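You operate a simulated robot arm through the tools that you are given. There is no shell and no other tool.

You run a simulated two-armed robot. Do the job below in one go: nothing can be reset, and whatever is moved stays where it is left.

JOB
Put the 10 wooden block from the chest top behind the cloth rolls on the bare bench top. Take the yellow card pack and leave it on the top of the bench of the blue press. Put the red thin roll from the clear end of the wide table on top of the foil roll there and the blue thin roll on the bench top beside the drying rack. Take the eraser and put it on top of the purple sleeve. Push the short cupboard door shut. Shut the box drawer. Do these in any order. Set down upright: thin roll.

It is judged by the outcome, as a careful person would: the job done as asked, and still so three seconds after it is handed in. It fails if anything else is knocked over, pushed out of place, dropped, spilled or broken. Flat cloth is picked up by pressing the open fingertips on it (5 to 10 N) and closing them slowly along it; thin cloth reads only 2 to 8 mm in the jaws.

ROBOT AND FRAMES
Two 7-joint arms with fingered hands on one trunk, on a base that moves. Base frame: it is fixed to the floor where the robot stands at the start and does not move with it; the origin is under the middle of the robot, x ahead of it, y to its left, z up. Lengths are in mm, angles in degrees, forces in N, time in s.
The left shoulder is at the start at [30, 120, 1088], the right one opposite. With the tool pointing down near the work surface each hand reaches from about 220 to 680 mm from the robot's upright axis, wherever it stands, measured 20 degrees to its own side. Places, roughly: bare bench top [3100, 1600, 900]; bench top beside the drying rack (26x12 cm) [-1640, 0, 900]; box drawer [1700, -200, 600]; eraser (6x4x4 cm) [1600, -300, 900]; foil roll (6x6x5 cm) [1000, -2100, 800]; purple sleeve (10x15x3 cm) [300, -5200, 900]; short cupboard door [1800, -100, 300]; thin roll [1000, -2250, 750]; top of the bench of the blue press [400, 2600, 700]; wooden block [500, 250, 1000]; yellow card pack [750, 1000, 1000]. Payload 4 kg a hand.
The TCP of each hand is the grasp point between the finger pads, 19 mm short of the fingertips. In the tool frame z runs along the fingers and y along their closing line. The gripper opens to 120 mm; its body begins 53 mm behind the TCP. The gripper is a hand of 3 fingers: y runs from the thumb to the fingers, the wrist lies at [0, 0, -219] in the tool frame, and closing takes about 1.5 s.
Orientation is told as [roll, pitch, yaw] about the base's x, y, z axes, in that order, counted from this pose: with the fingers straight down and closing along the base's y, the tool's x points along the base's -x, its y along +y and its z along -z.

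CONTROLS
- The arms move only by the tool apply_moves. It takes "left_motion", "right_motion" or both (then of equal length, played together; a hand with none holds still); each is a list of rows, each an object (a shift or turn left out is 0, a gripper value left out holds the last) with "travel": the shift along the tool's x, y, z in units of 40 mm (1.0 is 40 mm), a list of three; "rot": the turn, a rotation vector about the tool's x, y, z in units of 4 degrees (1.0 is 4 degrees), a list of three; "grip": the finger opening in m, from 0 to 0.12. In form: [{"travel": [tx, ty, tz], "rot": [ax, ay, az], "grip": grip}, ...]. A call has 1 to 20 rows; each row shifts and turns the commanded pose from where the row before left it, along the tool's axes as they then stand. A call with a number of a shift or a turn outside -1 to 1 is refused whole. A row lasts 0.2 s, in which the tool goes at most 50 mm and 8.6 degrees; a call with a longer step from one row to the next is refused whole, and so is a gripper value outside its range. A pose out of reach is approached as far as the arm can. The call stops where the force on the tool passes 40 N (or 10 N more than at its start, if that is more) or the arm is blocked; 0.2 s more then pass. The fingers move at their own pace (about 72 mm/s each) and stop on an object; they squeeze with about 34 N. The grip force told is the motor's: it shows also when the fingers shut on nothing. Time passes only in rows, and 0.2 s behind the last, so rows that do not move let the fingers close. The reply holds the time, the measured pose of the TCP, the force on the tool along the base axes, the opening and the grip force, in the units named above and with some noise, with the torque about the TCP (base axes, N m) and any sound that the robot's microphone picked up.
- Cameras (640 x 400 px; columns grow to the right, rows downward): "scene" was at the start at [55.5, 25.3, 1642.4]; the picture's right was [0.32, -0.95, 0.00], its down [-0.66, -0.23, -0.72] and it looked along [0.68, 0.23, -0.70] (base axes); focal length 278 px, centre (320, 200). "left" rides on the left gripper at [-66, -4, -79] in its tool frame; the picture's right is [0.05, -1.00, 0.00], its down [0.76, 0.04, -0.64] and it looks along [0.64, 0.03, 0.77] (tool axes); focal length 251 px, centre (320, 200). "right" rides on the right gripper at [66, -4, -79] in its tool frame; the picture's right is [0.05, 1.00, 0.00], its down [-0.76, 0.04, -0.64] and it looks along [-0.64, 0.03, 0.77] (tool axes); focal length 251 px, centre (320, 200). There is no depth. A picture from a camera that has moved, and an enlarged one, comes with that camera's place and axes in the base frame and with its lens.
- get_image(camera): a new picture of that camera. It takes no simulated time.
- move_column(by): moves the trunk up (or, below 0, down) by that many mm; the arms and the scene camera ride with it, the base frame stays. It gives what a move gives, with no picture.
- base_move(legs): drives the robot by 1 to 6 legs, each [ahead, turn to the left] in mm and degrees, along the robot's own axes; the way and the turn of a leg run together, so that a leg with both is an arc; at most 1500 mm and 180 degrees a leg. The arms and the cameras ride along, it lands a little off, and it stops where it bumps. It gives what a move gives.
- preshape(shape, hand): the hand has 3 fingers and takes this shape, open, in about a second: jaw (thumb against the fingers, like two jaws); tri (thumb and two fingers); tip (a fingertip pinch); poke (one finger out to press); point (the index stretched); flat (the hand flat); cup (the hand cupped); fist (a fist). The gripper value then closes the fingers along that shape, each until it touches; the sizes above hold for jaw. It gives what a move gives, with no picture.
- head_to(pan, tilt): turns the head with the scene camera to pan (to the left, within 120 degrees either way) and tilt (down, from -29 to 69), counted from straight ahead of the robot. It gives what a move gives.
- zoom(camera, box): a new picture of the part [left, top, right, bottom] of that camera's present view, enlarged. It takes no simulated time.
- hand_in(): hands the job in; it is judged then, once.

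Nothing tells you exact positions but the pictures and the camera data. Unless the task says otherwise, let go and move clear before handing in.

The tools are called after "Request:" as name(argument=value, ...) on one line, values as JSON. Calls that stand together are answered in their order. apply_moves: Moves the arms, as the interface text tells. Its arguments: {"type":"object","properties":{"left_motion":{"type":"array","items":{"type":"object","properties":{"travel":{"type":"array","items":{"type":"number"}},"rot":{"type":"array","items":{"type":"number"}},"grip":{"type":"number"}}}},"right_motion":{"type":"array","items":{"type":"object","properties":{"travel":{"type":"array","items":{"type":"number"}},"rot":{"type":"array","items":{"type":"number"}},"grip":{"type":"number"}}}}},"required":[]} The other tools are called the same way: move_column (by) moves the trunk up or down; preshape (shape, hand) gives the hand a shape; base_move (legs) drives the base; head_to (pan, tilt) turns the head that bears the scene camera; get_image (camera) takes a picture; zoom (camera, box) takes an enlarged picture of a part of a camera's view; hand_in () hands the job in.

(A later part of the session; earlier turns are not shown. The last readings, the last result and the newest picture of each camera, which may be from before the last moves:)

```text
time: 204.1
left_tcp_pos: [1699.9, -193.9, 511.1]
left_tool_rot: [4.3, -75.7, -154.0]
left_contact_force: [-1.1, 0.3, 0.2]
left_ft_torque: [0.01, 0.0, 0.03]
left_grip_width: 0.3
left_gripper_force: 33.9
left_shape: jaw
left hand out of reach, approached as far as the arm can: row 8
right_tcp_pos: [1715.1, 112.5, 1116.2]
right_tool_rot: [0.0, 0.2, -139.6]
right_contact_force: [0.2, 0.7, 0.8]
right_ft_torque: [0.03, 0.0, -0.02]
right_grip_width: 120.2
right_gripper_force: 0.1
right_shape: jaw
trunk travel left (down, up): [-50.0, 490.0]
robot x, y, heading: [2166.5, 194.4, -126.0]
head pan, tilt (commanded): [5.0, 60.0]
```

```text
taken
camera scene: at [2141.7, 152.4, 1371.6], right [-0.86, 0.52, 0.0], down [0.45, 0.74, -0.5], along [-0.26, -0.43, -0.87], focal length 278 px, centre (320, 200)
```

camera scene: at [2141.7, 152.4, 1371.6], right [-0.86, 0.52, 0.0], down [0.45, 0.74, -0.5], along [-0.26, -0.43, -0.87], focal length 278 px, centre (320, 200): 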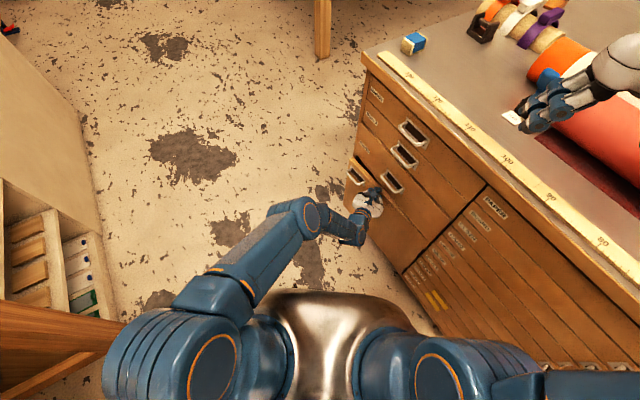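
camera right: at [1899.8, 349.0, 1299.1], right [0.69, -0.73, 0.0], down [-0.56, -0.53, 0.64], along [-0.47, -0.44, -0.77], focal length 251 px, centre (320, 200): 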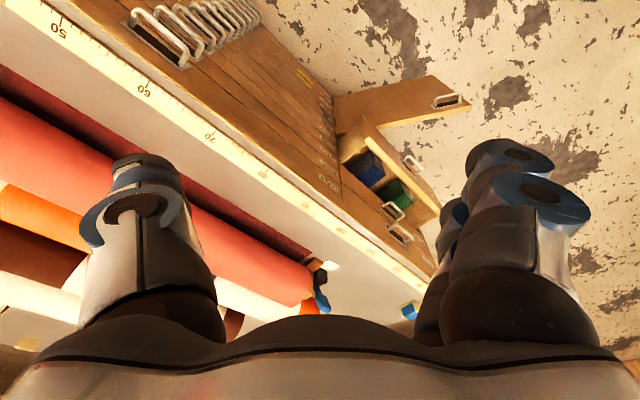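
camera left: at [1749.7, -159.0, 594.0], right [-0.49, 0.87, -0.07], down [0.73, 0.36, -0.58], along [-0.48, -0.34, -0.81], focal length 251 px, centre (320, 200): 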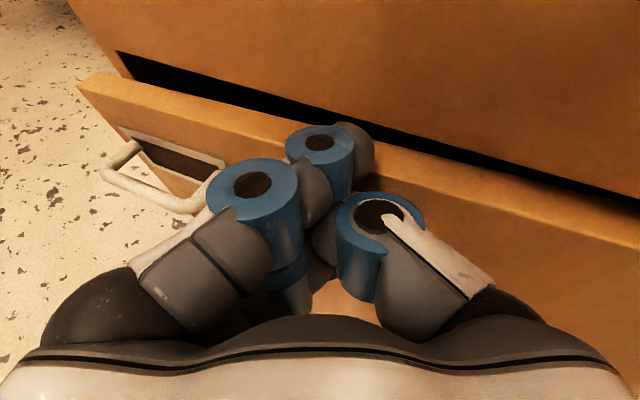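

It's nearly shut, with a small gap left at the reach limit. I'll pull back, drive 80 mm closer and press it home.

Request:
apply_moves(left_motion=[{"travel": [0.185, -0.4, -0.79]}, {"travel": [0.185, -0.4, -0.79]}, {"travel": [0.185, -0.4, -0.79]}, {}])

Request:
base_move(legs=[[80, 0]])

Request:
apply_moves(left_motion=[{"travel": [-0.1, 0.3, 0.5]}, {"travel": [-0.108, -0.252, 0.42]}, {"travel": [-0.108, -0.252, 0.42]}, {"travel": [-0.054, -0.126, 0.21]}, {"travel": [-0.054, -0.126, 0.21]}, {"travel": [-0.054, -0.126, 0.21]}, {}])

Request:
get_image(camera="left")

Request:
get_image(camera="scene")

```text
time: 205.1
left_tcp_pos: [1760.2, -104.5, 511.7]
left_tool_rot: [4.3, -75.8, -154.1]
left_contact_force: [0.2, -0.3, -0.1]
left_ft_torque: [-0.01, 0.04, 0.02]
left_grip_width: 0.1
left_gripper_force: 34.1
left_shape: jaw
right_tcp_pos: [1715.2, 112.9, 1114.9]
right_tool_rot: [-0.1, 0.3, -139.7]
right_contact_force: [-0.1, -0.1, 0.0]
right_ft_torque: [0.04, 0.01, 0.02]
right_grip_width: 120.2
right_gripper_force: 0.1
right_shape: jaw
trunk travel left (down, up): [-50.0, 490.0]
robot x, y, heading: [2168.9, 196.3, -126.0]
head pan, tilt (commanded): [5.0, 60.0]
```

```text
time: 206.1
left_tcp_pos: [1713.5, -169.2, 512.5]
left_tool_rot: [4.1, -75.6, -153.9]
left_contact_force: [0.3, -0.7, -0.9]
left_ft_torque: [-0.01, -0.01, -0.04]
left_grip_width: 0.0
left_gripper_force: 33.5
left_shape: jaw
right_tcp_pos: [1667.9, 47.0, 1115.0]
right_tool_rot: [0.0, 0.2, -139.6]
right_contact_force: [-0.1, -0.1, -0.3]
right_ft_torque: [0.05, -0.02, 0.0]
right_grip_width: 120.0
right_gripper_force: 0.2
right_shape: jaw
trunk travel left (down, up): [-50.0, 490.0]
robot x, y, heading: [2118.3, 133.0, -125.7]
head pan, tilt (commanded): [5.0, 60.0]
```

```text
time: 206.8
left_tcp_pos: [1688.2, -193.5, 507.0]
left_tool_rot: [4.1, -75.5, -152.6]
left_contact_force: [16.2, -1.7, 6.8]
left_ft_torque: [0.08, 0.61, -0.08]
left_grip_width: 0.0
left_gripper_force: 33.7
left_shape: jaw
right_tcp_pos: [1669.0, 48.4, 1115.9]
right_tool_rot: [-0.1, 0.1, -139.6]
right_contact_force: [0.2, -0.3, 0.3]
right_ft_torque: [0.0, 0.01, 0.02]
right_grip_width: 120.3
right_gripper_force: 0.0
right_shape: jaw
trunk travel left (down, up): [-50.0, 490.0]
robot x, y, heading: [2121.5, 126.0, -126.0]
head pan, tilt (commanded): [5.0, 60.0]
stopped in row 3 (left hand): the force on the tool passed its limit at 61 N (the readings are from after the stop); the commanded pose is now the measured one
```

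```text
taken
camera left: at [1735.9, -158.5, 590.1], right [-0.5, 0.86, -0.07], down [0.72, 0.38, -0.58], along [-0.47, -0.34, -0.81], focal length 251 px, centre (320, 200)
```

left: 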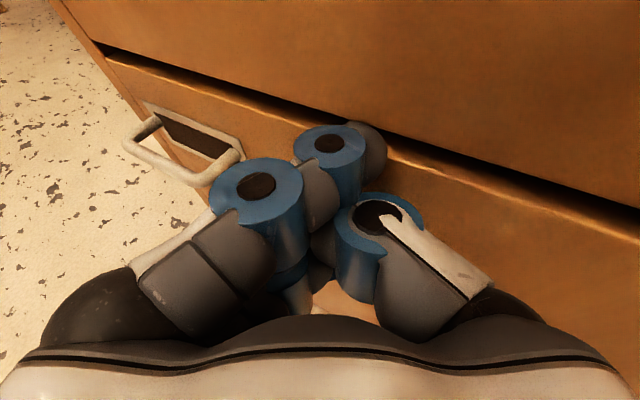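

```text
taken
camera scene: at [2096.0, 88.9, 1371.7], right [-0.86, 0.52, 0.0], down [0.45, 0.74, -0.5], along [-0.26, -0.43, -0.87], focal length 278 px, centre (320, 200)
```

scene: 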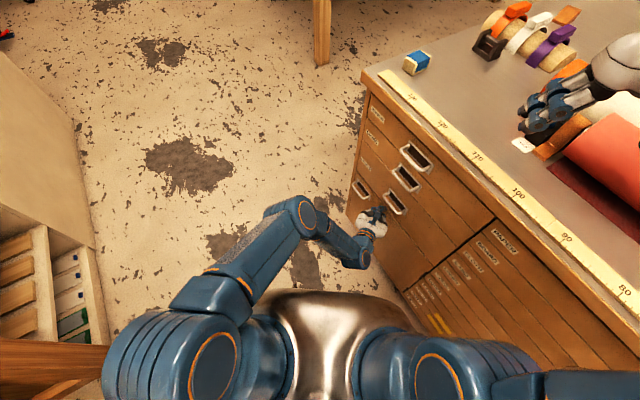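

The door met its stop and is shut. Since I'm here, I'll also press the BOXES drawer front just below its handle to make sure it's fully home.

Request:
apply_moves(left_motion=[{"travel": [0.217, 0.504, -0.84]}, {"travel": [-0.947, 0.165, -0.154]}, {"travel": [-0.947, 0.165, -0.154]}, {"travel": [-0.947, 0.165, -0.154]}, {"travel": [-0.108, -0.252, 0.42]}, {"travel": [-0.054, -0.126, 0.21]}, {"travel": [-0.054, -0.126, 0.21]}, {"travel": [-0.054, -0.126, 0.21]}, {"travel": [-0.054, -0.126, 0.21]}, {}])

Request:
get_image(camera="left")

```text
time: 208.3
left_tcp_pos: [1697.1, -211.8, 623.4]
left_tool_rot: [4.0, -75.3, -152.9]
left_contact_force: [32.6, 5.3, 20.1]
left_ft_torque: [0.52, -0.11, -0.87]
left_grip_width: 0.0
left_gripper_force: 34.1
left_shape: jaw
right_tcp_pos: [1670.9, 51.3, 1116.5]
right_tool_rot: [0.0, 0.0, -139.6]
right_contact_force: [0.4, 0.1, 0.2]
right_ft_torque: [-0.06, -0.02, 0.03]
right_grip_width: 120.0
right_gripper_force: 0.1
right_shape: jaw
trunk travel left (down, up): [-50.0, 490.0]
robot x, y, heading: [2121.2, 131.9, -126.0]
head pan, tilt (commanded): [5.0, 60.0]
stopped in row 7 (left hand): the force on the tool passed its limit at 45 N (the readings are from after the stop); the commanded pose is now the measured one
```

```text
taken
camera left: at [1746.1, -176.2, 707.0], right [-0.5, 0.86, -0.07], down [0.73, 0.38, -0.58], along [-0.47, -0.34, -0.81], focal length 251 px, centre (320, 200)
```

left: 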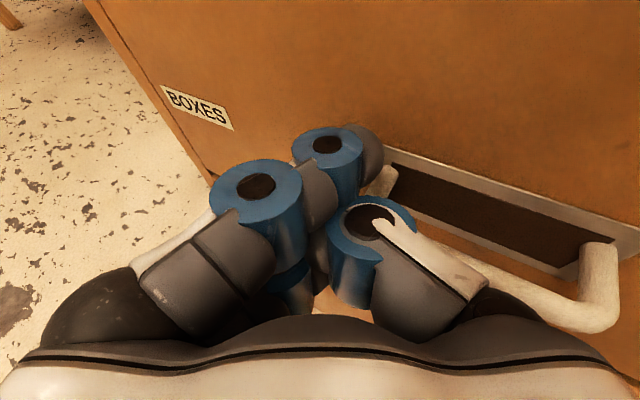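

The drawer is firmly shut too. I'll pull the left hand back, raise the trunk again and point the left hand down for the eraser.

Request:
apply_moves(left_motion=[{"travel": [0.217, 0.504, -0.84]}, {"travel": [0.217, 0.504, -0.84]}, {"travel": [0.217, 0.504, -0.84]}, {"travel": [0.217, 0.504, -0.84]}, {}])

Request:
get_image(camera="left")

Request:
move_column(by=250)

Request:
apply_moves(left_motion=[{"travel": [0, 0, 0], "rot": [0, 0.997, 0]}, {"rot": [0, 0.997, 0]}, {"rot": [0, 0.997, 0]}, {"rot": [0, 0.997, 0]}, {"rot": [0, 0.997, 0]}, {"rot": [0, 0.997, 0]}, {"rot": [0, 0.997, 0]}, {"rot": [0, 0.997, 0]}, {"rot": [0, 0.997, 0]}, {"rot": [0, 0.997, 0]}, {"rot": [0, 0.997, 0]}, {"rot": [0, 0.997, 0]}, {"rot": [0, 0.997, 0]}, {"rot": [0, 0.997, 0]}, {"rot": [0, 0.997, 0]}, {"rot": [0, 0.997, 0]}, {"rot": [0, 0.997, 0]}, {"rot": [0, 0.997, 0]}, {"rot": [0, 0.997, 0]}, {"grip": 0.12}])

Request:
get_image(camera="scene")

```text
time: 209.5
left_tcp_pos: [1856.2, -208.0, 623.7]
left_tool_rot: [4.1, -75.2, -153.0]
left_contact_force: [-0.5, -0.7, -0.2]
left_ft_torque: [0.0, -0.01, 0.04]
left_grip_width: 0.1
left_gripper_force: 33.8
left_shape: jaw
right_tcp_pos: [1668.1, 47.4, 1116.8]
right_tool_rot: [0.0, 0.2, -139.5]
right_contact_force: [0.4, 0.0, 0.1]
right_ft_torque: [-0.02, 0.03, -0.01]
right_grip_width: 120.1
right_gripper_force: 0.2
right_shape: jaw
trunk travel left (down, up): [-50.0, 490.0]
robot x, y, heading: [2122.5, 135.1, -125.6]
head pan, tilt (commanded): [5.0, 60.0]
```

```text
taken
camera left: at [1904.7, -173.7, 707.9], right [-0.5, 0.86, -0.07], down [0.73, 0.38, -0.57], along [-0.47, -0.34, -0.82], focal length 251 px, centre (320, 200)
```

left: 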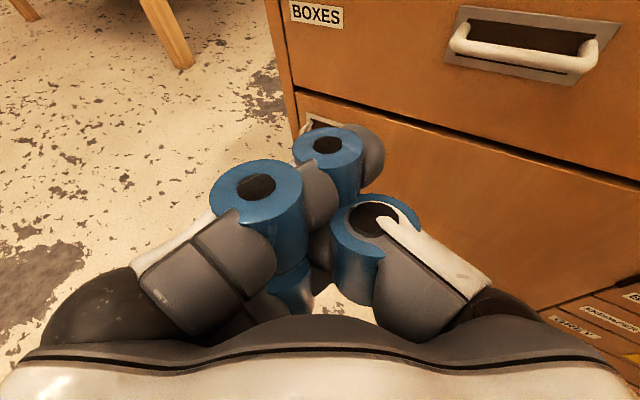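

```text
time: 212.1
left_tcp_pos: [1856.3, -208.1, 873.7]
left_tool_rot: [4.1, -75.1, -152.9]
left_contact_force: [0.7, -0.3, -0.5]
left_ft_torque: [0.02, 0.03, 0.04]
left_grip_width: 0.0
left_gripper_force: 33.3
left_shape: jaw
right_tcp_pos: [1668.1, 47.7, 1364.5]
right_tool_rot: [-0.1, 0.1, -139.6]
right_contact_force: [0.1, -0.3, -0.4]
right_ft_torque: [-0.01, -0.02, -0.02]
right_grip_width: 120.1
right_gripper_force: 0.0
right_shape: jaw
trunk travel left (down, up): [-300.0, 240.0]
robot x, y, heading: [2119.7, 132.9, -126.3]
head pan, tilt (commanded): [5.0, 60.0]
```

```text
time: 216.3
left_tcp_pos: [1856.4, -208.9, 874.3]
left_tool_rot: [1.0, 0.8, -149.0]
left_contact_force: [-1.5, 0.5, 0.6]
left_ft_torque: [-0.01, 0.02, -0.02]
left_grip_width: 119.8
left_gripper_force: 0.1
left_shape: jaw
right_tcp_pos: [1669.5, 47.9, 1365.9]
right_tool_rot: [-0.1, 0.2, -139.5]
right_contact_force: [0.9, 0.2, -0.3]
right_ft_torque: [0.0, 0.01, 0.01]
right_grip_width: 119.9
right_gripper_force: 0.0
right_shape: jaw
trunk travel left (down, up): [-300.0, 240.0]
robot x, y, heading: [2121.4, 129.7, -125.9]
head pan, tilt (commanded): [5.0, 60.0]
```

```text
taken
camera scene: at [2095.6, 89.1, 1621.6], right [-0.86, 0.52, 0.0], down [0.45, 0.74, -0.5], along [-0.26, -0.43, -0.87], focal length 278 px, centre (320, 200)
```

scene: 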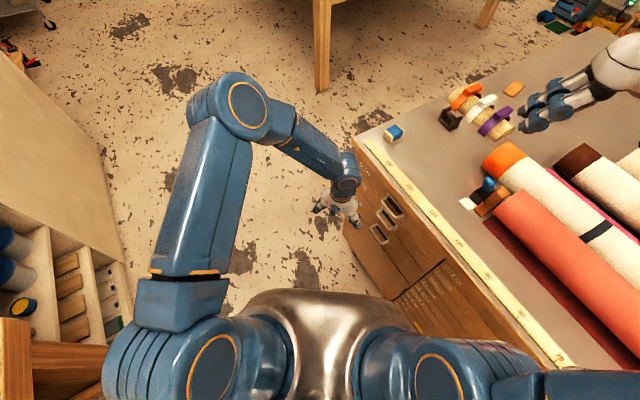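

Both look shut. I'll zoom in to confirm, then raise the left hand above the chest top.

Request:
zoom(camera="scene", box=[330, 120, 480, 320])

Request:
apply_moves(left_motion=[{"travel": [0, 0, -1]}, {"travel": [0, 0, -1]}, {"travel": [0, 0, -1]}, {"travel": [0, 0, -1]}, {"travel": [0, 0, -1]}, {"travel": [0, 0, -1]}, {"travel": [0, 0, -0.7]}, {}])

Request:
get_image(camera="left")

```text
2.00 times, centred on (405, 220) of scene
camera zoom: at [2095.6, 89.1, 1621.6], right [-0.86, 0.52, 0.0], down [0.45, 0.74, -0.5], along [-0.26, -0.43, -0.87], focal length 555 px, centre (150, 160)
```

zoom: 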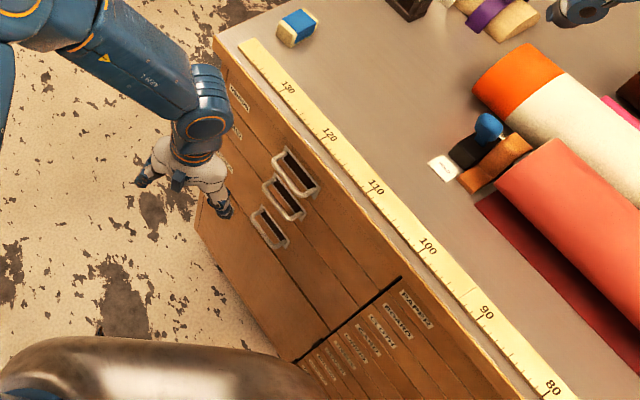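

```text
time: 218.1
left_tcp_pos: [1851.1, -207.1, 1140.4]
left_tool_rot: [1.0, 0.7, -149.0]
left_contact_force: [-0.2, -0.4, -0.2]
left_ft_torque: [0.0, -0.01, -0.01]
left_grip_width: 120.0
left_gripper_force: 0.1
left_shape: jaw
right_tcp_pos: [1669.0, 48.3, 1365.3]
right_tool_rot: [-0.1, 0.2, -139.4]
right_contact_force: [-0.1, -0.1, -1.0]
right_ft_torque: [0.01, -0.02, 0.02]
right_grip_width: 120.0
right_gripper_force: 0.1
right_shape: jaw
trunk travel left (down, up): [-300.0, 240.0]
robot x, y, heading: [2118.1, 132.9, -126.0]
head pan, tilt (commanded): [5.0, 60.0]
```

```text
taken
camera left: at [1791.7, -237.1, 1217.7], right [-0.47, 0.88, -0.02], down [0.66, 0.36, 0.65], along [0.58, 0.29, -0.76], focal length 251 px, centre (320, 200)
```

left: 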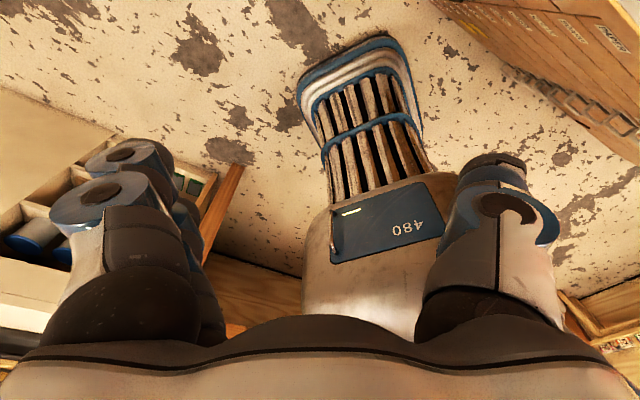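

Drawers and door are flush. I'll turn right to put the eraser on the left hand's side and move a little closer.

Request:
base_move(legs=[[0, -34]])

Request:
base_move(legs=[[70, 0]])

Request:
head_to(pan=10, tilt=50)

Request:
get_image(camera="scene")

```text
time: 220.1
left_tcp_pos: [1704.5, 0.8, 1140.4]
left_tool_rot: [1.1, 0.7, 176.8]
left_contact_force: [-0.6, -0.9, 0.6]
left_ft_torque: [0.02, 0.02, -0.01]
left_grip_width: 119.9
left_gripper_force: 0.1
left_shape: jaw
right_tcp_pos: [1696.3, 315.2, 1364.8]
right_tool_rot: [-0.2, 0.2, -173.7]
right_contact_force: [-0.9, 0.8, -0.7]
right_ft_torque: [-0.03, -0.01, 0.0]
right_grip_width: 120.0
right_gripper_force: 0.0
right_shape: jaw
trunk travel left (down, up): [-300.0, 240.0]
robot x, y, heading: [2135.0, 92.9, -160.1]
head pan, tilt (commanded): [5.0, 60.0]
```

```text
time: 221.1
left_tcp_pos: [1636.5, -24.5, 1137.9]
left_tool_rot: [1.0, 0.7, 176.7]
left_contact_force: [-0.2, 0.0, -0.2]
left_ft_torque: [0.03, 0.02, 0.0]
left_grip_width: 119.9
left_gripper_force: 0.2
left_shape: jaw
right_tcp_pos: [1627.2, 289.3, 1363.6]
right_tool_rot: [0.0, 0.4, -173.7]
right_contact_force: [0.3, -0.5, -0.4]
right_ft_torque: [0.04, -0.05, 0.04]
right_grip_width: 119.7
right_gripper_force: 0.0
right_shape: jaw
trunk travel left (down, up): [-300.0, 240.0]
robot x, y, heading: [2063.4, 68.7, -160.3]
head pan, tilt (commanded): [5.0, 60.0]
```

```text
time: 221.8
left_tcp_pos: [1638.2, -23.6, 1140.4]
left_tool_rot: [1.1, 0.7, 176.7]
left_contact_force: [-0.3, 0.3, 0.1]
left_ft_torque: [-0.01, 0.03, 0.01]
left_grip_width: 119.9
left_gripper_force: 0.1
left_shape: jaw
right_tcp_pos: [1629.3, 291.8, 1365.0]
right_tool_rot: [-0.1, 0.2, -173.7]
right_contact_force: [-0.5, -0.7, 0.0]
right_ft_torque: [-0.02, 0.03, -0.02]
right_grip_width: 119.8
right_gripper_force: 0.0
right_shape: jaw
trunk travel left (down, up): [-300.0, 240.0]
robot x, y, heading: [2065.1, 67.9, -160.4]
head pan, tilt (commanded): [10.0, 50.0]
```

```text
taken
camera scene: at [2013.4, 37.2, 1634.1], right [-0.5, 0.87, 0.0], down [0.66, 0.38, -0.64], along [-0.56, -0.32, -0.77], focal length 278 px, centre (320, 200)
```

scene: 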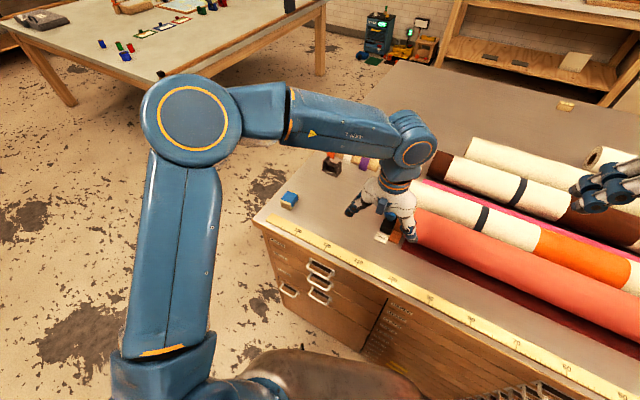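

The eraser is clear, at about [1557, -338]. I'll zoom in for its exact place and heading.

Request:
zoom(camera="scene", box=[255, 165, 335, 225])

```text
6.67 times, centred on (295, 195) of scene
camera zoom: at [2013.4, 37.2, 1634.1], right [-0.5, 0.87, 0.0], down [0.66, 0.38, -0.64], along [-0.56, -0.32, -0.77], focal length 1851 px, centre (487, 233)
```

zoom: 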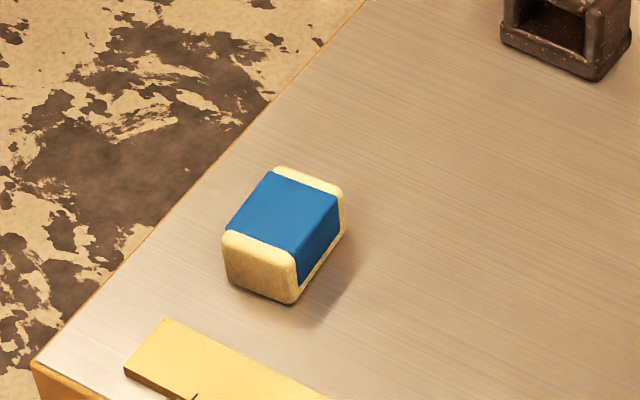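

The eraser's centre is at about [1564, -330] with its long side along x. I'll bring the left hand above it with the fingers closing along y.

Request:
apply_moves(left_motion=[{"travel": [-0.176, 0.968, 0.25]}, {"travel": [-0.176, 0.968, 0.25]}, {"travel": [-0.176, 0.968, 0.25]}, {"travel": [-0.176, 0.968, 0.25]}, {"travel": [-0.176, 0.968, 0.25]}, {"travel": [-0.176, 0.968, 0.25]}, {"travel": [-0.176, 0.968, 0.25]}, {"travel": [-0.176, 0.968, 0.25]}, {"rot": [0, 0, -0.965]}, {"rot": [0, 0, -0.965]}, {}])

Request:
get_image(camera="left")

```text
time: 224.2
left_tcp_pos: [1566.0, -329.5, 1065.2]
left_tool_rot: [1.1, 0.6, -175.4]
left_contact_force: [0.0, -0.1, -0.6]
left_ft_torque: [0.02, 0.02, 0.0]
left_grip_width: 120.2
left_gripper_force: 0.0
left_shape: jaw
right_tcp_pos: [1629.5, 292.0, 1364.3]
right_tool_rot: [0.0, 0.1, -173.8]
right_contact_force: [-0.4, 0.3, 0.6]
right_ft_torque: [0.01, 0.0, -0.02]
right_grip_width: 119.8
right_gripper_force: 0.0
right_shape: jaw
trunk travel left (down, up): [-300.0, 240.0]
robot x, y, heading: [2060.3, 69.9, -160.2]
head pan, tilt (commanded): [10.0, 50.0]
```

```text
taken
camera left: at [1498.7, -329.3, 1142.7], right [-0.02, 1.0, -0.02], down [0.76, 0.03, 0.65], along [0.65, 0.0, -0.76], focal length 251 px, centre (320, 200)
```

left: 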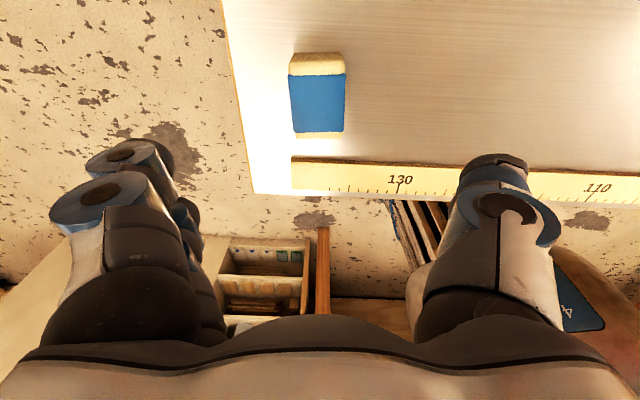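

The eraser is centred. I'll go down, close on it and lift.

Request:
apply_moves(left_motion=[{"travel": [0.03, 0, 1]}, {"travel": [0, 0, 1]}, {"travel": [0, 0, 0.8]}, {}, {"grip": 0.025}, {"grip": 0.025}, {"grip": 0.025}, {"grip": 0.025}, {"grip": 0.025}, {"grip": 0.025}, {"grip": 0.025}])

Request:
get_image(camera="left")

```text
time: 226.7
left_tcp_pos: [1568.5, -331.9, 953.3]
left_tool_rot: [1.2, 0.7, -175.5]
left_contact_force: [0.6, -0.2, -0.6]
left_ft_torque: [-0.03, -0.01, -0.02]
left_grip_width: 32.4
left_gripper_force: 34.1
left_shape: jaw
right_tcp_pos: [1630.0, 291.0, 1365.1]
right_tool_rot: [-0.1, 0.1, -173.7]
right_contact_force: [0.0, 0.2, 0.5]
right_ft_torque: [-0.01, 0.03, -0.03]
right_grip_width: 119.9
right_gripper_force: 0.0
right_shape: jaw
trunk travel left (down, up): [-300.0, 240.0]
robot x, y, heading: [2062.1, 70.6, -160.5]
head pan, tilt (commanded): [10.0, 50.0]
```

```text
taken
camera left: at [1501.3, -331.8, 1030.7], right [-0.02, 1.0, -0.02], down [0.76, 0.03, 0.65], along [0.65, 0.0, -0.76], focal length 251 px, centre (320, 200)
```

left: 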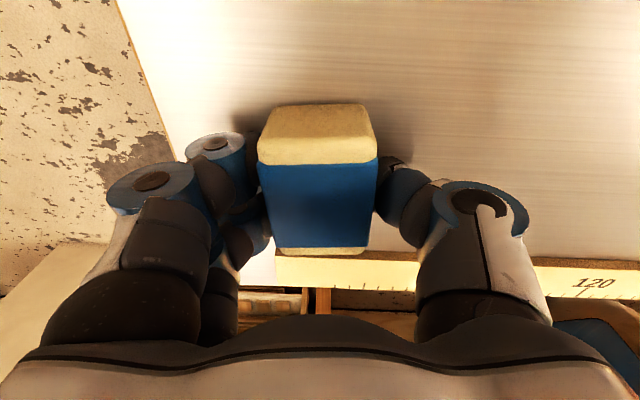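

The eraser is gripped squarely. I'll lift it, check, and look ahead to the wide table.

Request:
apply_moves(left_motion=[{"travel": [0, 0, -0.5]}, {"travel": [0, 0, -1]}, {"travel": [0, 0, -1]}, {"travel": [0, 0, -1]}, {"travel": [0, 0, -1]}, {"travel": [0, 0, -1]}, {"travel": [0, 0, -1]}, {"travel": [0.7, -0.6, 0]}, {"travel": [0.7, -0.6, 0]}, {"travel": [0.7, -0.6, 0]}, {"travel": [0.7, -0.6, 0]}, {"travel": [0.7, -0.6, 0]}, {}])

Request:
get_image(camera="left")

Request:
head_to(pan=35, tilt=25)

Request:
get_image(camera="scene")

```text
time: 229.4
left_tcp_pos: [1696.6, -197.4, 1212.8]
left_tool_rot: [1.0, 0.6, -175.5]
left_contact_force: [-0.7, 0.1, -0.2]
left_ft_torque: [-0.03, -0.05, 0.0]
left_grip_width: 32.2
left_gripper_force: 34.1
left_shape: jaw
right_tcp_pos: [1629.3, 290.7, 1365.5]
right_tool_rot: [-0.1, 0.3, -173.7]
right_contact_force: [0.0, -0.5, -0.3]
right_ft_torque: [0.06, -0.02, 0.01]
right_grip_width: 120.0
right_gripper_force: 0.0
right_shape: jaw
trunk travel left (down, up): [-300.0, 240.0]
robot x, y, heading: [2064.2, 71.4, -160.2]
head pan, tilt (commanded): [10.0, 50.0]
```

```text
taken
camera left: at [1628.8, -197.3, 1289.4], right [-0.02, 1.0, -0.02], down [0.76, 0.03, 0.65], along [0.65, 0.0, -0.76], focal length 251 px, centre (320, 200)
```

left: 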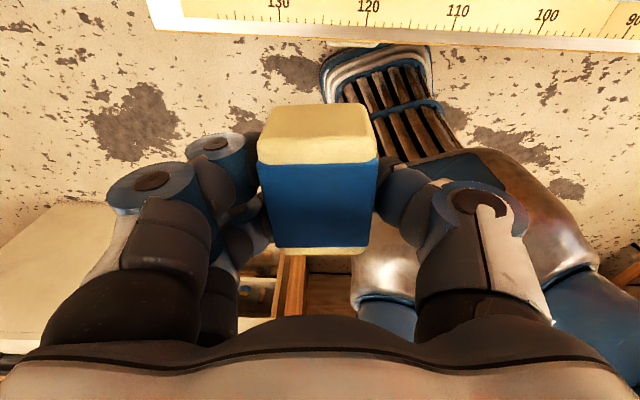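

```text
time: 230.3
left_tcp_pos: [1696.4, -196.1, 1212.3]
left_tool_rot: [1.1, 0.7, -175.5]
left_contact_force: [-0.4, -0.7, -1.0]
left_ft_torque: [0.02, -0.01, -0.03]
left_grip_width: 32.2
left_gripper_force: 33.7
left_shape: jaw
right_tcp_pos: [1629.0, 291.6, 1366.3]
right_tool_rot: [-0.1, 0.2, -173.7]
right_contact_force: [-0.7, 0.3, 0.2]
right_ft_torque: [-0.01, 0.02, -0.02]
right_grip_width: 120.0
right_gripper_force: 0.1
right_shape: jaw
trunk travel left (down, up): [-300.0, 240.0]
robot x, y, heading: [2062.9, 74.5, -160.4]
head pan, tilt (commanded): [35.0, 25.0]
```

```text
taken
camera scene: at [2026.6, -0.1, 1671.6], right [-0.82, 0.58, 0.0], down [0.24, 0.35, -0.91], along [-0.52, -0.74, -0.42], focal length 278 px, centre (320, 200)
```

scene: 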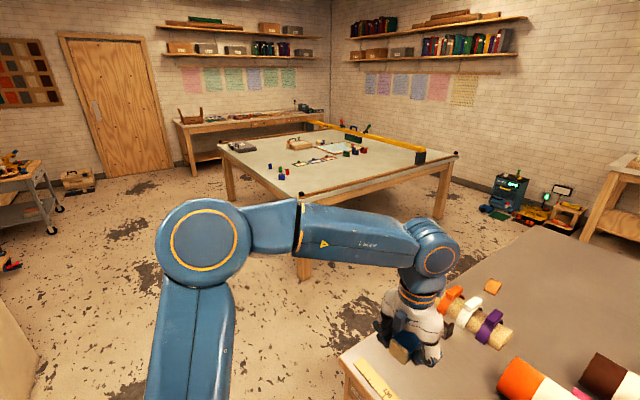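

The eraser is held. Now I'll zoom in on the wide table to identify the thin rolls and the foil roll.

Request:
zoom(camera="scene", box=[210, 110, 470, 220])

Request:
zoom(camera="scene", box=[260, 130, 390, 200])

Request:
zoom(camera="scene", box=[160, 70, 340, 170])

```text
2.46 times, centred on (340, 165) of scene
camera zoom: at [2026.6, -0.1, 1671.6], right [-0.82, 0.58, 0.0], down [0.24, 0.35, -0.91], along [-0.52, -0.74, -0.42], focal length 683 px, centre (271, 286)
```

zoom: 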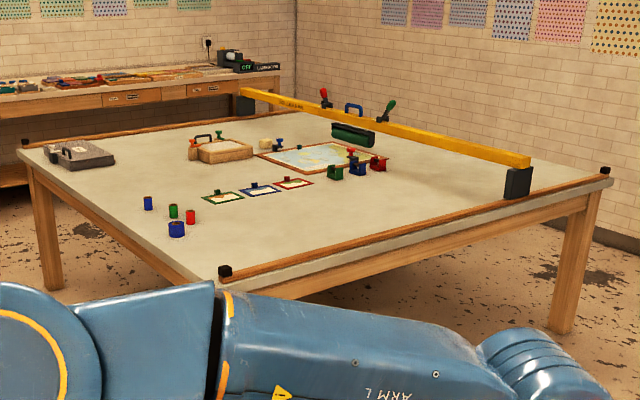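

```text
4.92 times, centred on (325, 165) of scene
camera zoom: at [2026.6, -0.1, 1671.6], right [-0.82, 0.58, 0.0], down [0.24, 0.35, -0.91], along [-0.52, -0.74, -0.42], focal length 1367 px, centre (295, 372)
```

zoom: 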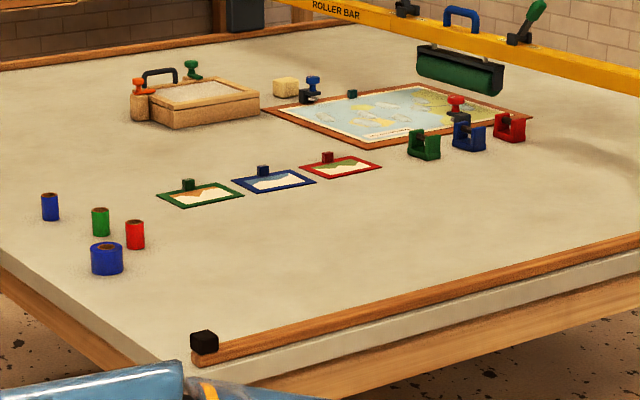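

```text
3.56 times, centred on (250, 120) of scene
camera zoom: at [2026.6, -0.1, 1671.6], right [-0.82, 0.58, 0.0], down [0.24, 0.35, -0.91], along [-0.52, -0.74, -0.42], focal length 987 px, centre (569, 484)
```

zoom: 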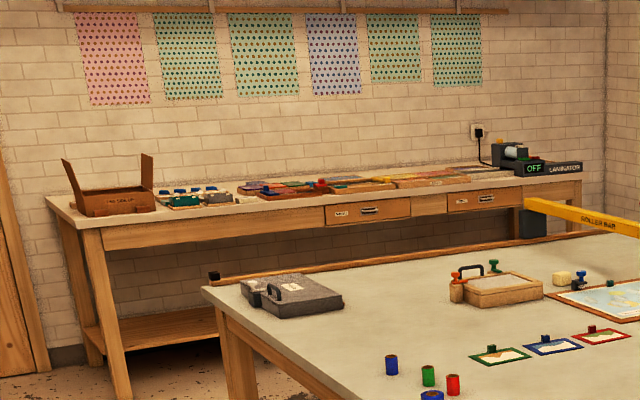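

The rolls on the clear end of the wide table are blue (far left), green, red and the wider blue foil roll. They're near its +x edge, at x≈850–960 and y≈-2130 to -2470. I'll back off from the chest, turn and drive round towards that end.

Request:
base_move(legs=[[-150, 0]])

Request:
base_move(legs=[[0, 35]])

Request:
base_move(legs=[[0, 35]])

Request:
head_to(pan=-15, tilt=30)

Request:
get_image(camera="scene")

```text
time: 231.7
left_tcp_pos: [1840.5, -144.5, 1212.6]
left_tool_rot: [1.1, 0.5, -175.4]
left_contact_force: [0.7, 0.4, -1.2]
left_ft_torque: [-0.01, -0.01, 0.03]
left_grip_width: 32.1
left_gripper_force: 33.9
left_shape: jaw
right_tcp_pos: [1773.9, 342.1, 1365.2]
right_tool_rot: [-0.1, 0.1, -173.6]
right_contact_force: [0.0, 0.7, 0.2]
right_ft_torque: [-0.01, 0.03, 0.01]
right_grip_width: 119.9
right_gripper_force: 0.2
right_shape: jaw
trunk travel left (down, up): [-300.0, 240.0]
robot x, y, heading: [2209.7, 124.9, -160.2]
head pan, tilt (commanded): [35.0, 25.0]
```

```text
time: 233.8
left_tcp_pos: [2060.1, -309.7, 1212.1]
left_tool_rot: [1.2, 0.6, -140.2]
left_contact_force: [0.2, 0.2, -1.3]
left_ft_torque: [0.0, 0.03, -0.02]
left_grip_width: 32.6
left_gripper_force: 34.1
left_shape: jaw
right_tcp_pos: [1724.2, 50.7, 1366.7]
right_tool_rot: [0.0, 0.2, -138.4]
right_contact_force: [0.0, -0.1, -0.1]
right_ft_torque: [0.01, 0.0, -0.04]
right_grip_width: 120.2
right_gripper_force: 0.1
right_shape: jaw
trunk travel left (down, up): [-300.0, 240.0]
robot x, y, heading: [2171.9, 143.7, -124.6]
head pan, tilt (commanded): [35.0, 25.0]
```

```text
time: 235.9
left_tcp_pos: [2342.6, -294.3, 1210.7]
left_tool_rot: [1.1, 0.5, -104.9]
left_contact_force: [-0.4, 0.2, -1.6]
left_ft_torque: [0.05, 0.01, -0.02]
left_grip_width: 31.9
left_gripper_force: 34.1
left_shape: jaw
right_tcp_pos: [1861.0, -194.8, 1364.0]
right_tool_rot: [0.0, 0.3, -103.3]
right_contact_force: [1.0, -0.7, 0.5]
right_ft_torque: [0.02, -0.01, 0.0]
right_grip_width: 120.0
right_gripper_force: 0.1
right_shape: jaw
trunk travel left (down, up): [-300.0, 240.0]
robot x, y, heading: [2138.2, 141.9, -90.1]
head pan, tilt (commanded): [35.0, 25.0]
```

```text
time: 237.1
left_tcp_pos: [2341.5, -292.5, 1212.6]
left_tool_rot: [1.1, 0.5, -105.0]
left_contact_force: [0.4, 0.2, -0.8]
left_ft_torque: [0.05, 0.01, 0.01]
left_grip_width: 32.1
left_gripper_force: 33.7
left_shape: jaw
right_tcp_pos: [1860.2, -193.1, 1365.8]
right_tool_rot: [-0.2, 0.2, -103.2]
right_contact_force: [0.2, -0.7, 0.6]
right_ft_torque: [0.0, -0.01, -0.03]
right_grip_width: 119.8
right_gripper_force: 0.0
right_shape: jaw
trunk travel left (down, up): [-300.0, 240.0]
robot x, y, heading: [2137.4, 139.2, -90.3]
head pan, tilt (commanded): [-15.0, 30.0]
```

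```text
taken
camera scene: at [2112.8, 72.8, 1663.7], right [-0.97, 0.26, 0.0], down [0.13, 0.48, -0.87], along [-0.23, -0.84, -0.5], focal length 278 px, centre (320, 200)
```

scene: 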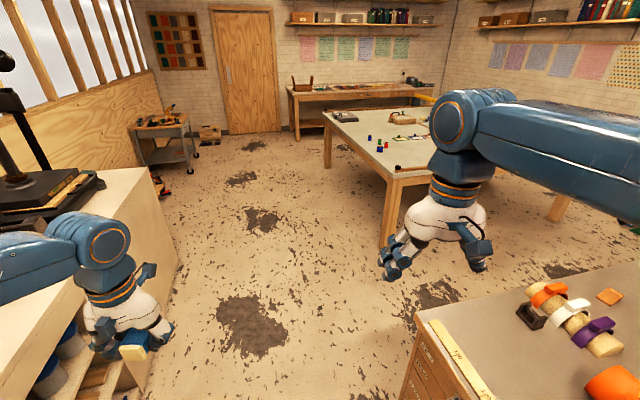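

The way ahead is clear. I'll drive past the chest's end and then angle towards the clear end of the wide table.

Request:
base_move(legs=[[830, 0]])

Request:
base_move(legs=[[0, -19]])

Request:
base_move(legs=[[1250, 0]])

Request:
head_to(pan=-40, tilt=35)

Request:
get_image(camera="scene")

```text
time: 241.4
left_tcp_pos: [2348.7, -1110.4, 1211.0]
left_tool_rot: [1.2, 0.6, -104.3]
left_contact_force: [-0.2, 0.3, -0.9]
left_ft_torque: [0.01, 0.01, 0.0]
left_grip_width: 31.9
left_gripper_force: 33.6
left_shape: jaw
right_tcp_pos: [1864.4, -1017.3, 1365.9]
right_tool_rot: [-0.1, 0.1, -102.5]
right_contact_force: [0.5, -0.7, 0.5]
right_ft_torque: [-0.03, -0.02, -0.01]
right_grip_width: 119.8
right_gripper_force: 0.0
right_shape: jaw
trunk travel left (down, up): [-300.0, 240.0]
robot x, y, heading: [2137.9, -679.4, -89.5]
head pan, tilt (commanded): [-15.0, 30.0]
```

```text
time: 242.9
left_tcp_pos: [2198.1, -1152.6, 1212.3]
left_tool_rot: [1.2, 0.6, -123.3]
left_contact_force: [-0.4, -0.4, -1.8]
left_ft_torque: [-0.01, 0.03, 0.01]
left_grip_width: 32.0
left_gripper_force: 34.6
left_shape: jaw
right_tcp_pos: [1770.6, -905.5, 1364.8]
right_tool_rot: [0.0, 0.2, -121.4]
right_contact_force: [1.0, 0.7, -1.2]
right_ft_torque: [0.0, 0.01, -0.01]
right_grip_width: 120.1
right_gripper_force: 0.2
right_shape: jaw
trunk travel left (down, up): [-300.0, 240.0]
robot x, y, heading: [2157.8, -683.3, -108.0]
head pan, tilt (commanded): [-15.0, 30.0]
```

```text
time: 249.1
left_tcp_pos: [1836.5, -2326.1, 1212.3]
left_tool_rot: [1.2, 0.7, -122.1]
left_contact_force: [0.4, 0.2, -0.9]
left_ft_torque: [0.03, 0.02, -0.03]
left_grip_width: 31.9
left_gripper_force: 34.2
left_shape: jaw
right_tcp_pos: [1406.4, -2087.8, 1364.4]
right_tool_rot: [-0.1, 0.2, -120.3]
right_contact_force: [0.4, 0.3, -0.4]
right_ft_torque: [0.03, -0.01, -0.02]
right_grip_width: 119.8
right_gripper_force: 0.2
right_shape: jaw
trunk travel left (down, up): [-300.0, 240.0]
robot x, y, heading: [1791.1, -1858.5, -107.0]
head pan, tilt (commanded): [-15.0, 30.0]
```

```text
time: 250.0
left_tcp_pos: [1837.4, -2324.8, 1212.7]
left_tool_rot: [1.1, 0.5, -122.0]
left_contact_force: [-0.3, -0.5, -0.4]
left_ft_torque: [0.02, -0.03, 0.01]
left_grip_width: 31.9
left_gripper_force: 33.9
left_shape: jaw
right_tcp_pos: [1406.9, -2086.9, 1365.2]
right_tool_rot: [0.0, 0.1, -120.3]
right_contact_force: [-0.1, -0.1, -0.1]
right_ft_torque: [0.01, 0.01, 0.02]
right_grip_width: 120.0
right_gripper_force: 0.0
right_shape: jaw
trunk travel left (down, up): [-300.0, 240.0]
robot x, y, heading: [1787.7, -1855.4, -107.0]
head pan, tilt (commanded): [-40.0, 35.0]
```

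```text
taken
camera scene: at [1719.1, -1886.4, 1655.9], right [-0.55, 0.84, 0.0], down [0.48, 0.31, -0.82], along [-0.69, -0.45, -0.57], focal length 278 px, centre (320, 200)
```

scene: 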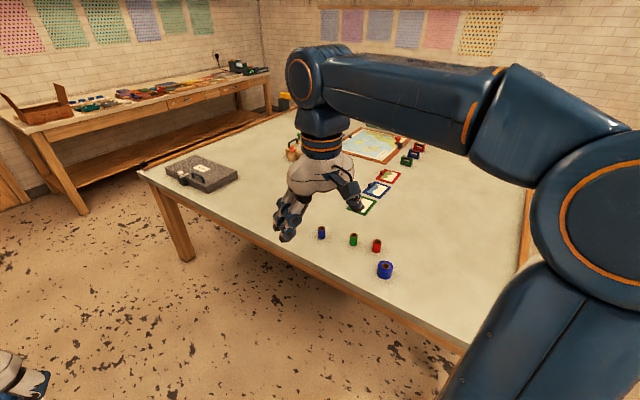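

The table top is at z≈805: foil roll at about [991, -2065], red thin roll [882, -2152], green [903, -2253], blue [944, -2391]. I'll drive up to face the table's end.

Request:
base_move(legs=[[0, -28.7]])

Request:
base_move(legs=[[520, 0]])

Request:
base_move(legs=[[0, -44]])

Request:
head_to(pan=-5, tilt=48)

Request:
get_image(camera="scene")

Request:
get_image(camera="right")

```text
time: 251.8
left_tcp_pos: [1604.8, -2289.8, 1213.5]
left_tool_rot: [1.2, 0.5, -150.9]
left_contact_force: [0.1, 0.1, -1.2]
left_ft_torque: [-0.02, 0.01, 0.02]
left_grip_width: 32.1
left_gripper_force: 33.6
left_shape: jaw
right_tcp_pos: [1342.5, -1874.4, 1365.1]
right_tool_rot: [0.0, 0.2, -149.1]
right_contact_force: [0.7, 0.0, 0.1]
right_ft_torque: [-0.04, 0.03, 0.01]
right_grip_width: 120.1
right_gripper_force: 0.1
right_shape: jaw
trunk travel left (down, up): [-300.0, 240.0]
robot x, y, heading: [1811.6, -1878.0, -136.1]
head pan, tilt (commanded): [-40.0, 35.0]
```

```text
time: 254.8
left_tcp_pos: [1228.4, -2652.7, 1212.6]
left_tool_rot: [1.2, 0.6, -151.0]
left_contact_force: [0.2, 0.4, -0.4]
left_ft_torque: [-0.01, -0.02, 0.0]
left_grip_width: 31.7
left_gripper_force: 34.2
left_shape: jaw
right_tcp_pos: [965.2, -2236.0, 1364.3]
right_tool_rot: [-0.2, 0.2, -149.0]
right_contact_force: [-0.6, -0.8, 0.3]
right_ft_torque: [0.05, 0.02, 0.02]
right_grip_width: 119.8
right_gripper_force: 0.0
right_shape: jaw
trunk travel left (down, up): [-300.0, 240.0]
robot x, y, heading: [1434.8, -2239.3, -136.2]
head pan, tilt (commanded): [-40.0, 35.0]
```

```text
time: 257.2
left_tcp_pos: [999.0, -2408.1, 1212.2]
left_tool_rot: [1.1, 0.6, 166.9]
left_contact_force: [0.2, -0.4, -0.9]
left_ft_torque: [-0.02, -0.01, -0.02]
left_grip_width: 31.9
left_gripper_force: 34.1
left_shape: jaw
right_tcp_pos: [1083.6, -1921.1, 1365.3]
right_tool_rot: [0.0, 0.2, 168.6]
right_contact_force: [0.6, 0.0, -0.1]
right_ft_torque: [-0.01, -0.03, 0.01]
right_grip_width: 120.1
right_gripper_force: 0.0
right_shape: jaw
trunk travel left (down, up): [-300.0, 240.0]
robot x, y, heading: [1427.3, -2285.3, -178.9]
head pan, tilt (commanded): [-40.0, 35.0]
stopped in leg 1: the robot was blocked; the commanded pose is now the measured one
```

```text
time: 258.3
left_tcp_pos: [998.0, -2409.0, 1212.7]
left_tool_rot: [1.2, 0.6, 167.0]
left_contact_force: [-0.3, 0.2, 0.0]
left_ft_torque: [-0.03, -0.02, -0.01]
left_grip_width: 31.8
left_gripper_force: 33.5
left_shape: jaw
right_tcp_pos: [1083.3, -1922.7, 1365.6]
right_tool_rot: [0.0, 0.1, 168.7]
right_contact_force: [-0.4, 0.6, -0.7]
right_ft_torque: [-0.01, 0.01, 0.01]
right_grip_width: 120.0
right_gripper_force: 0.1
right_shape: jaw
trunk travel left (down, up): [-300.0, 240.0]
robot x, y, heading: [1431.3, -2286.6, -178.8]
head pan, tilt (commanded): [-5.0, 48.0]
```

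```text
taken
camera scene: at [1368.6, -2280.5, 1636.9], right [0.07, 1.0, 0.0], down [0.74, -0.05, -0.67], along [-0.67, 0.04, -0.74], focal length 278 px, centre (320, 200)
```

scene: 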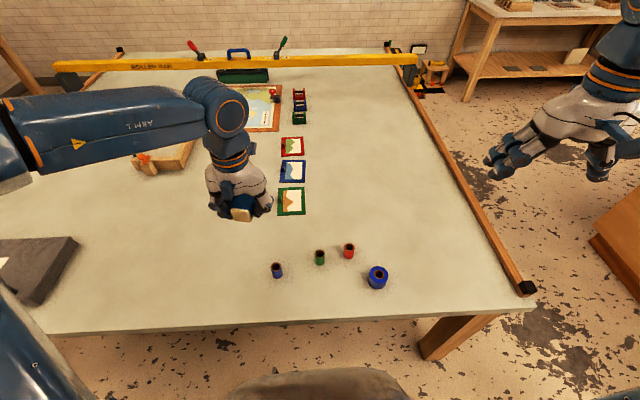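

```text
taken
camera right: at [1148.3, -1930.3, 1443.5], right [-0.14, -0.99, 0.0], down [-0.76, 0.11, 0.64], along [-0.64, 0.09, -0.77], focal length 251 px, centre (320, 200)
```

right: 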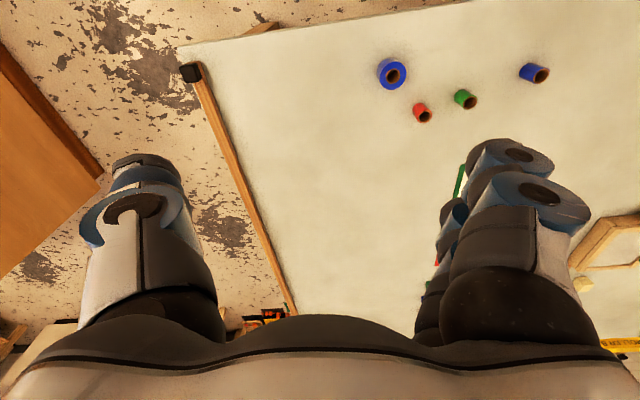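

I'm facing the table's clear end with all four rolls in view. I'll zoom in on them from both cameras.

Request:
zoom(camera="scene", box=[260, 225, 400, 305])

Request:
zoom(camera="right", box=[360, 40, 560, 140])

```text
4.57 times, centred on (330, 265) of scene
camera zoom: at [1368.6, -2280.5, 1636.9], right [0.07, 1.0, 0.0], down [0.74, -0.05, -0.67], along [-0.67, 0.04, -0.74], focal length 1269 px, centre (274, -97)
```

zoom: 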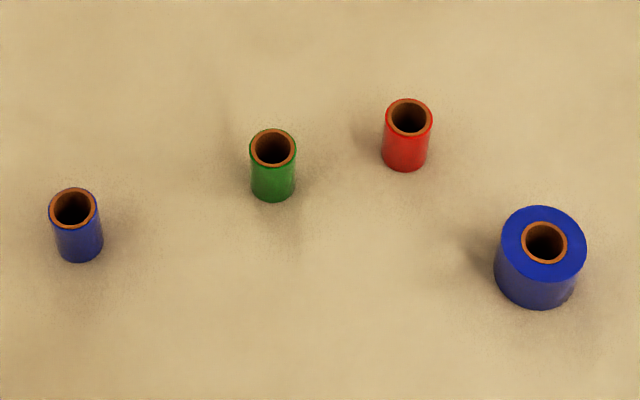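

```text
3.20 times, centred on (460, 90) of right
camera zoom: at [1148.3, -1930.3, 1443.5], right [-0.14, -0.99, 0.0], down [-0.76, 0.11, 0.64], along [-0.64, 0.09, -0.77], focal length 805 px, centre (-128, 552)
```

zoom: 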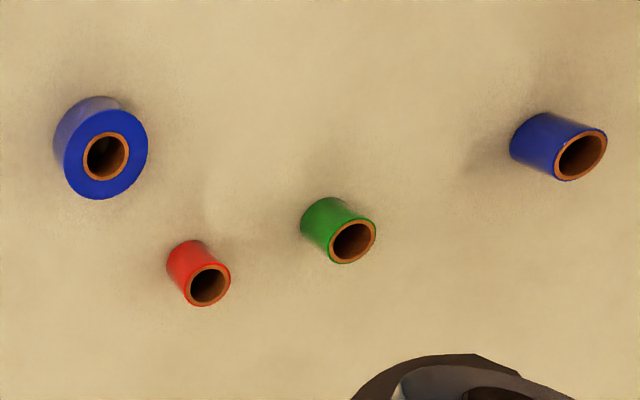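

I'll bring the right hand over the red roll with the fingers only partly open, so they clear the green roll beside it, and then refine with the wrist camera.

Request:
apply_moves(right_motion=[{"travel": [-0.327, 0.577, 0.693], "grip": 0.08}, {"travel": [-0.327, 0.577, 0.693]}, {"travel": [-0.327, 0.577, 0.693]}, {"travel": [-0.327, 0.577, 0.693]}, {"travel": [-0.327, 0.577, 0.693]}, {"travel": [-0.327, 0.577, 0.693]}, {"travel": [-0.327, 0.577, 0.693]}, {"travel": [-0.327, 0.577, 0.693]}, {"travel": [-0.327, 0.577, 0.693]}, {"travel": [-0.327, 0.577, 0.693]}, {"travel": [-0.327, 0.577, 0.693]}, {}])

Request:
get_image(camera="right")

Request:
get_image(camera="scene")

```text
time: 260.9
left_tcp_pos: [998.0, -2408.6, 1213.6]
left_tool_rot: [1.1, 0.4, 166.9]
left_contact_force: [-0.3, 0.3, -0.9]
left_ft_torque: [0.0, 0.01, -0.01]
left_grip_width: 31.8
left_gripper_force: 33.7
left_shape: jaw
right_tcp_pos: [894.5, -2142.9, 1058.8]
right_tool_rot: [0.0, 0.0, 168.6]
right_contact_force: [0.1, 0.1, -0.1]
right_ft_torque: [-0.02, 0.06, 0.02]
right_grip_width: 80.2
right_gripper_force: 0.0
right_shape: jaw
trunk travel left (down, up): [-300.0, 240.0]
robot x, y, heading: [1432.8, -2289.2, -179.2]
head pan, tilt (commanded): [-5.0, 48.0]
```

```text
taken
camera right: at [959.3, -2151.5, 1137.6], right [-0.14, -0.99, 0.0], down [-0.76, 0.11, 0.64], along [-0.64, 0.09, -0.77], focal length 251 px, centre (320, 200)
```

right: 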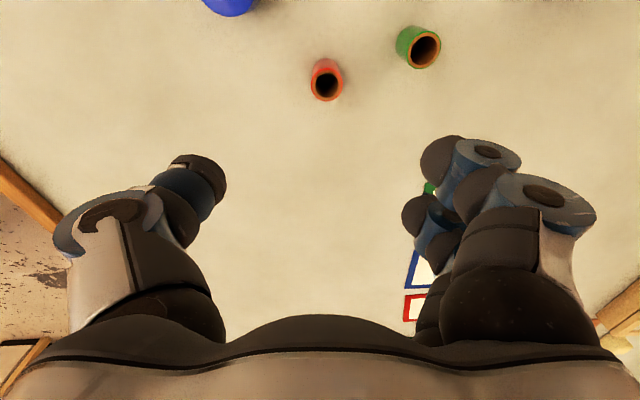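

```text
taken
camera scene: at [1369.8, -2281.0, 1636.9], right [0.07, 1.0, 0.0], down [0.74, -0.05, -0.67], along [-0.67, 0.04, -0.74], focal length 278 px, centre (320, 200)
```

scene: 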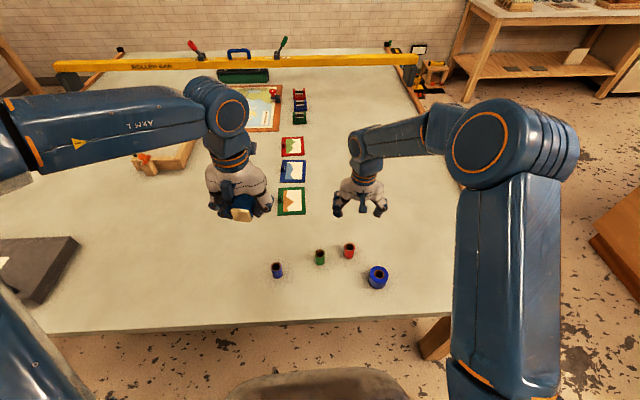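

The red roll is at about [879, -2145]. I'll shift over it and come down to z≈900 for a closer look.

Request:
apply_moves(right_motion=[{"travel": [-0.0925, 0.031, 0.987]}, {"travel": [-0.0925, 0.031, 0.987]}, {"travel": [-0.0925, 0.031, 0.987]}, {"travel": [-0.0925, 0.031, 0.987]}, {}])

Request:
get_image(camera="right")

```text
time: 262.1
left_tcp_pos: [998.5, -2408.2, 1212.0]
left_tool_rot: [1.2, 0.5, 167.0]
left_contact_force: [-0.5, -0.4, -0.3]
left_ft_torque: [0.01, -0.01, -0.03]
left_grip_width: 31.8
left_gripper_force: 34.2
left_shape: jaw
right_tcp_pos: [877.6, -2145.7, 904.7]
right_tool_rot: [0.1, -0.1, 168.7]
right_contact_force: [0.4, 0.3, -0.5]
right_ft_torque: [-0.03, -0.01, -0.01]
right_grip_width: 80.5
right_gripper_force: 0.1
right_shape: jaw
trunk travel left (down, up): [-300.0, 240.0]
robot x, y, heading: [1431.2, -2286.2, -178.7]
head pan, tilt (commanded): [-5.0, 48.0]
```

```text
taken
camera right: at [942.5, -2154.1, 981.6], right [-0.14, -0.99, 0.0], down [-0.76, 0.11, 0.64], along [-0.64, 0.09, -0.77], focal length 251 px, centre (320, 200)
```

right: 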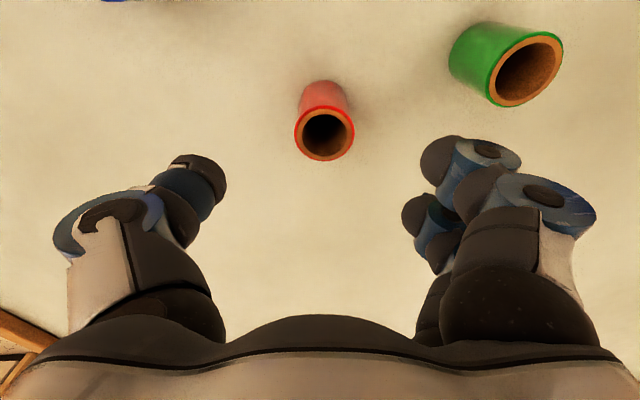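

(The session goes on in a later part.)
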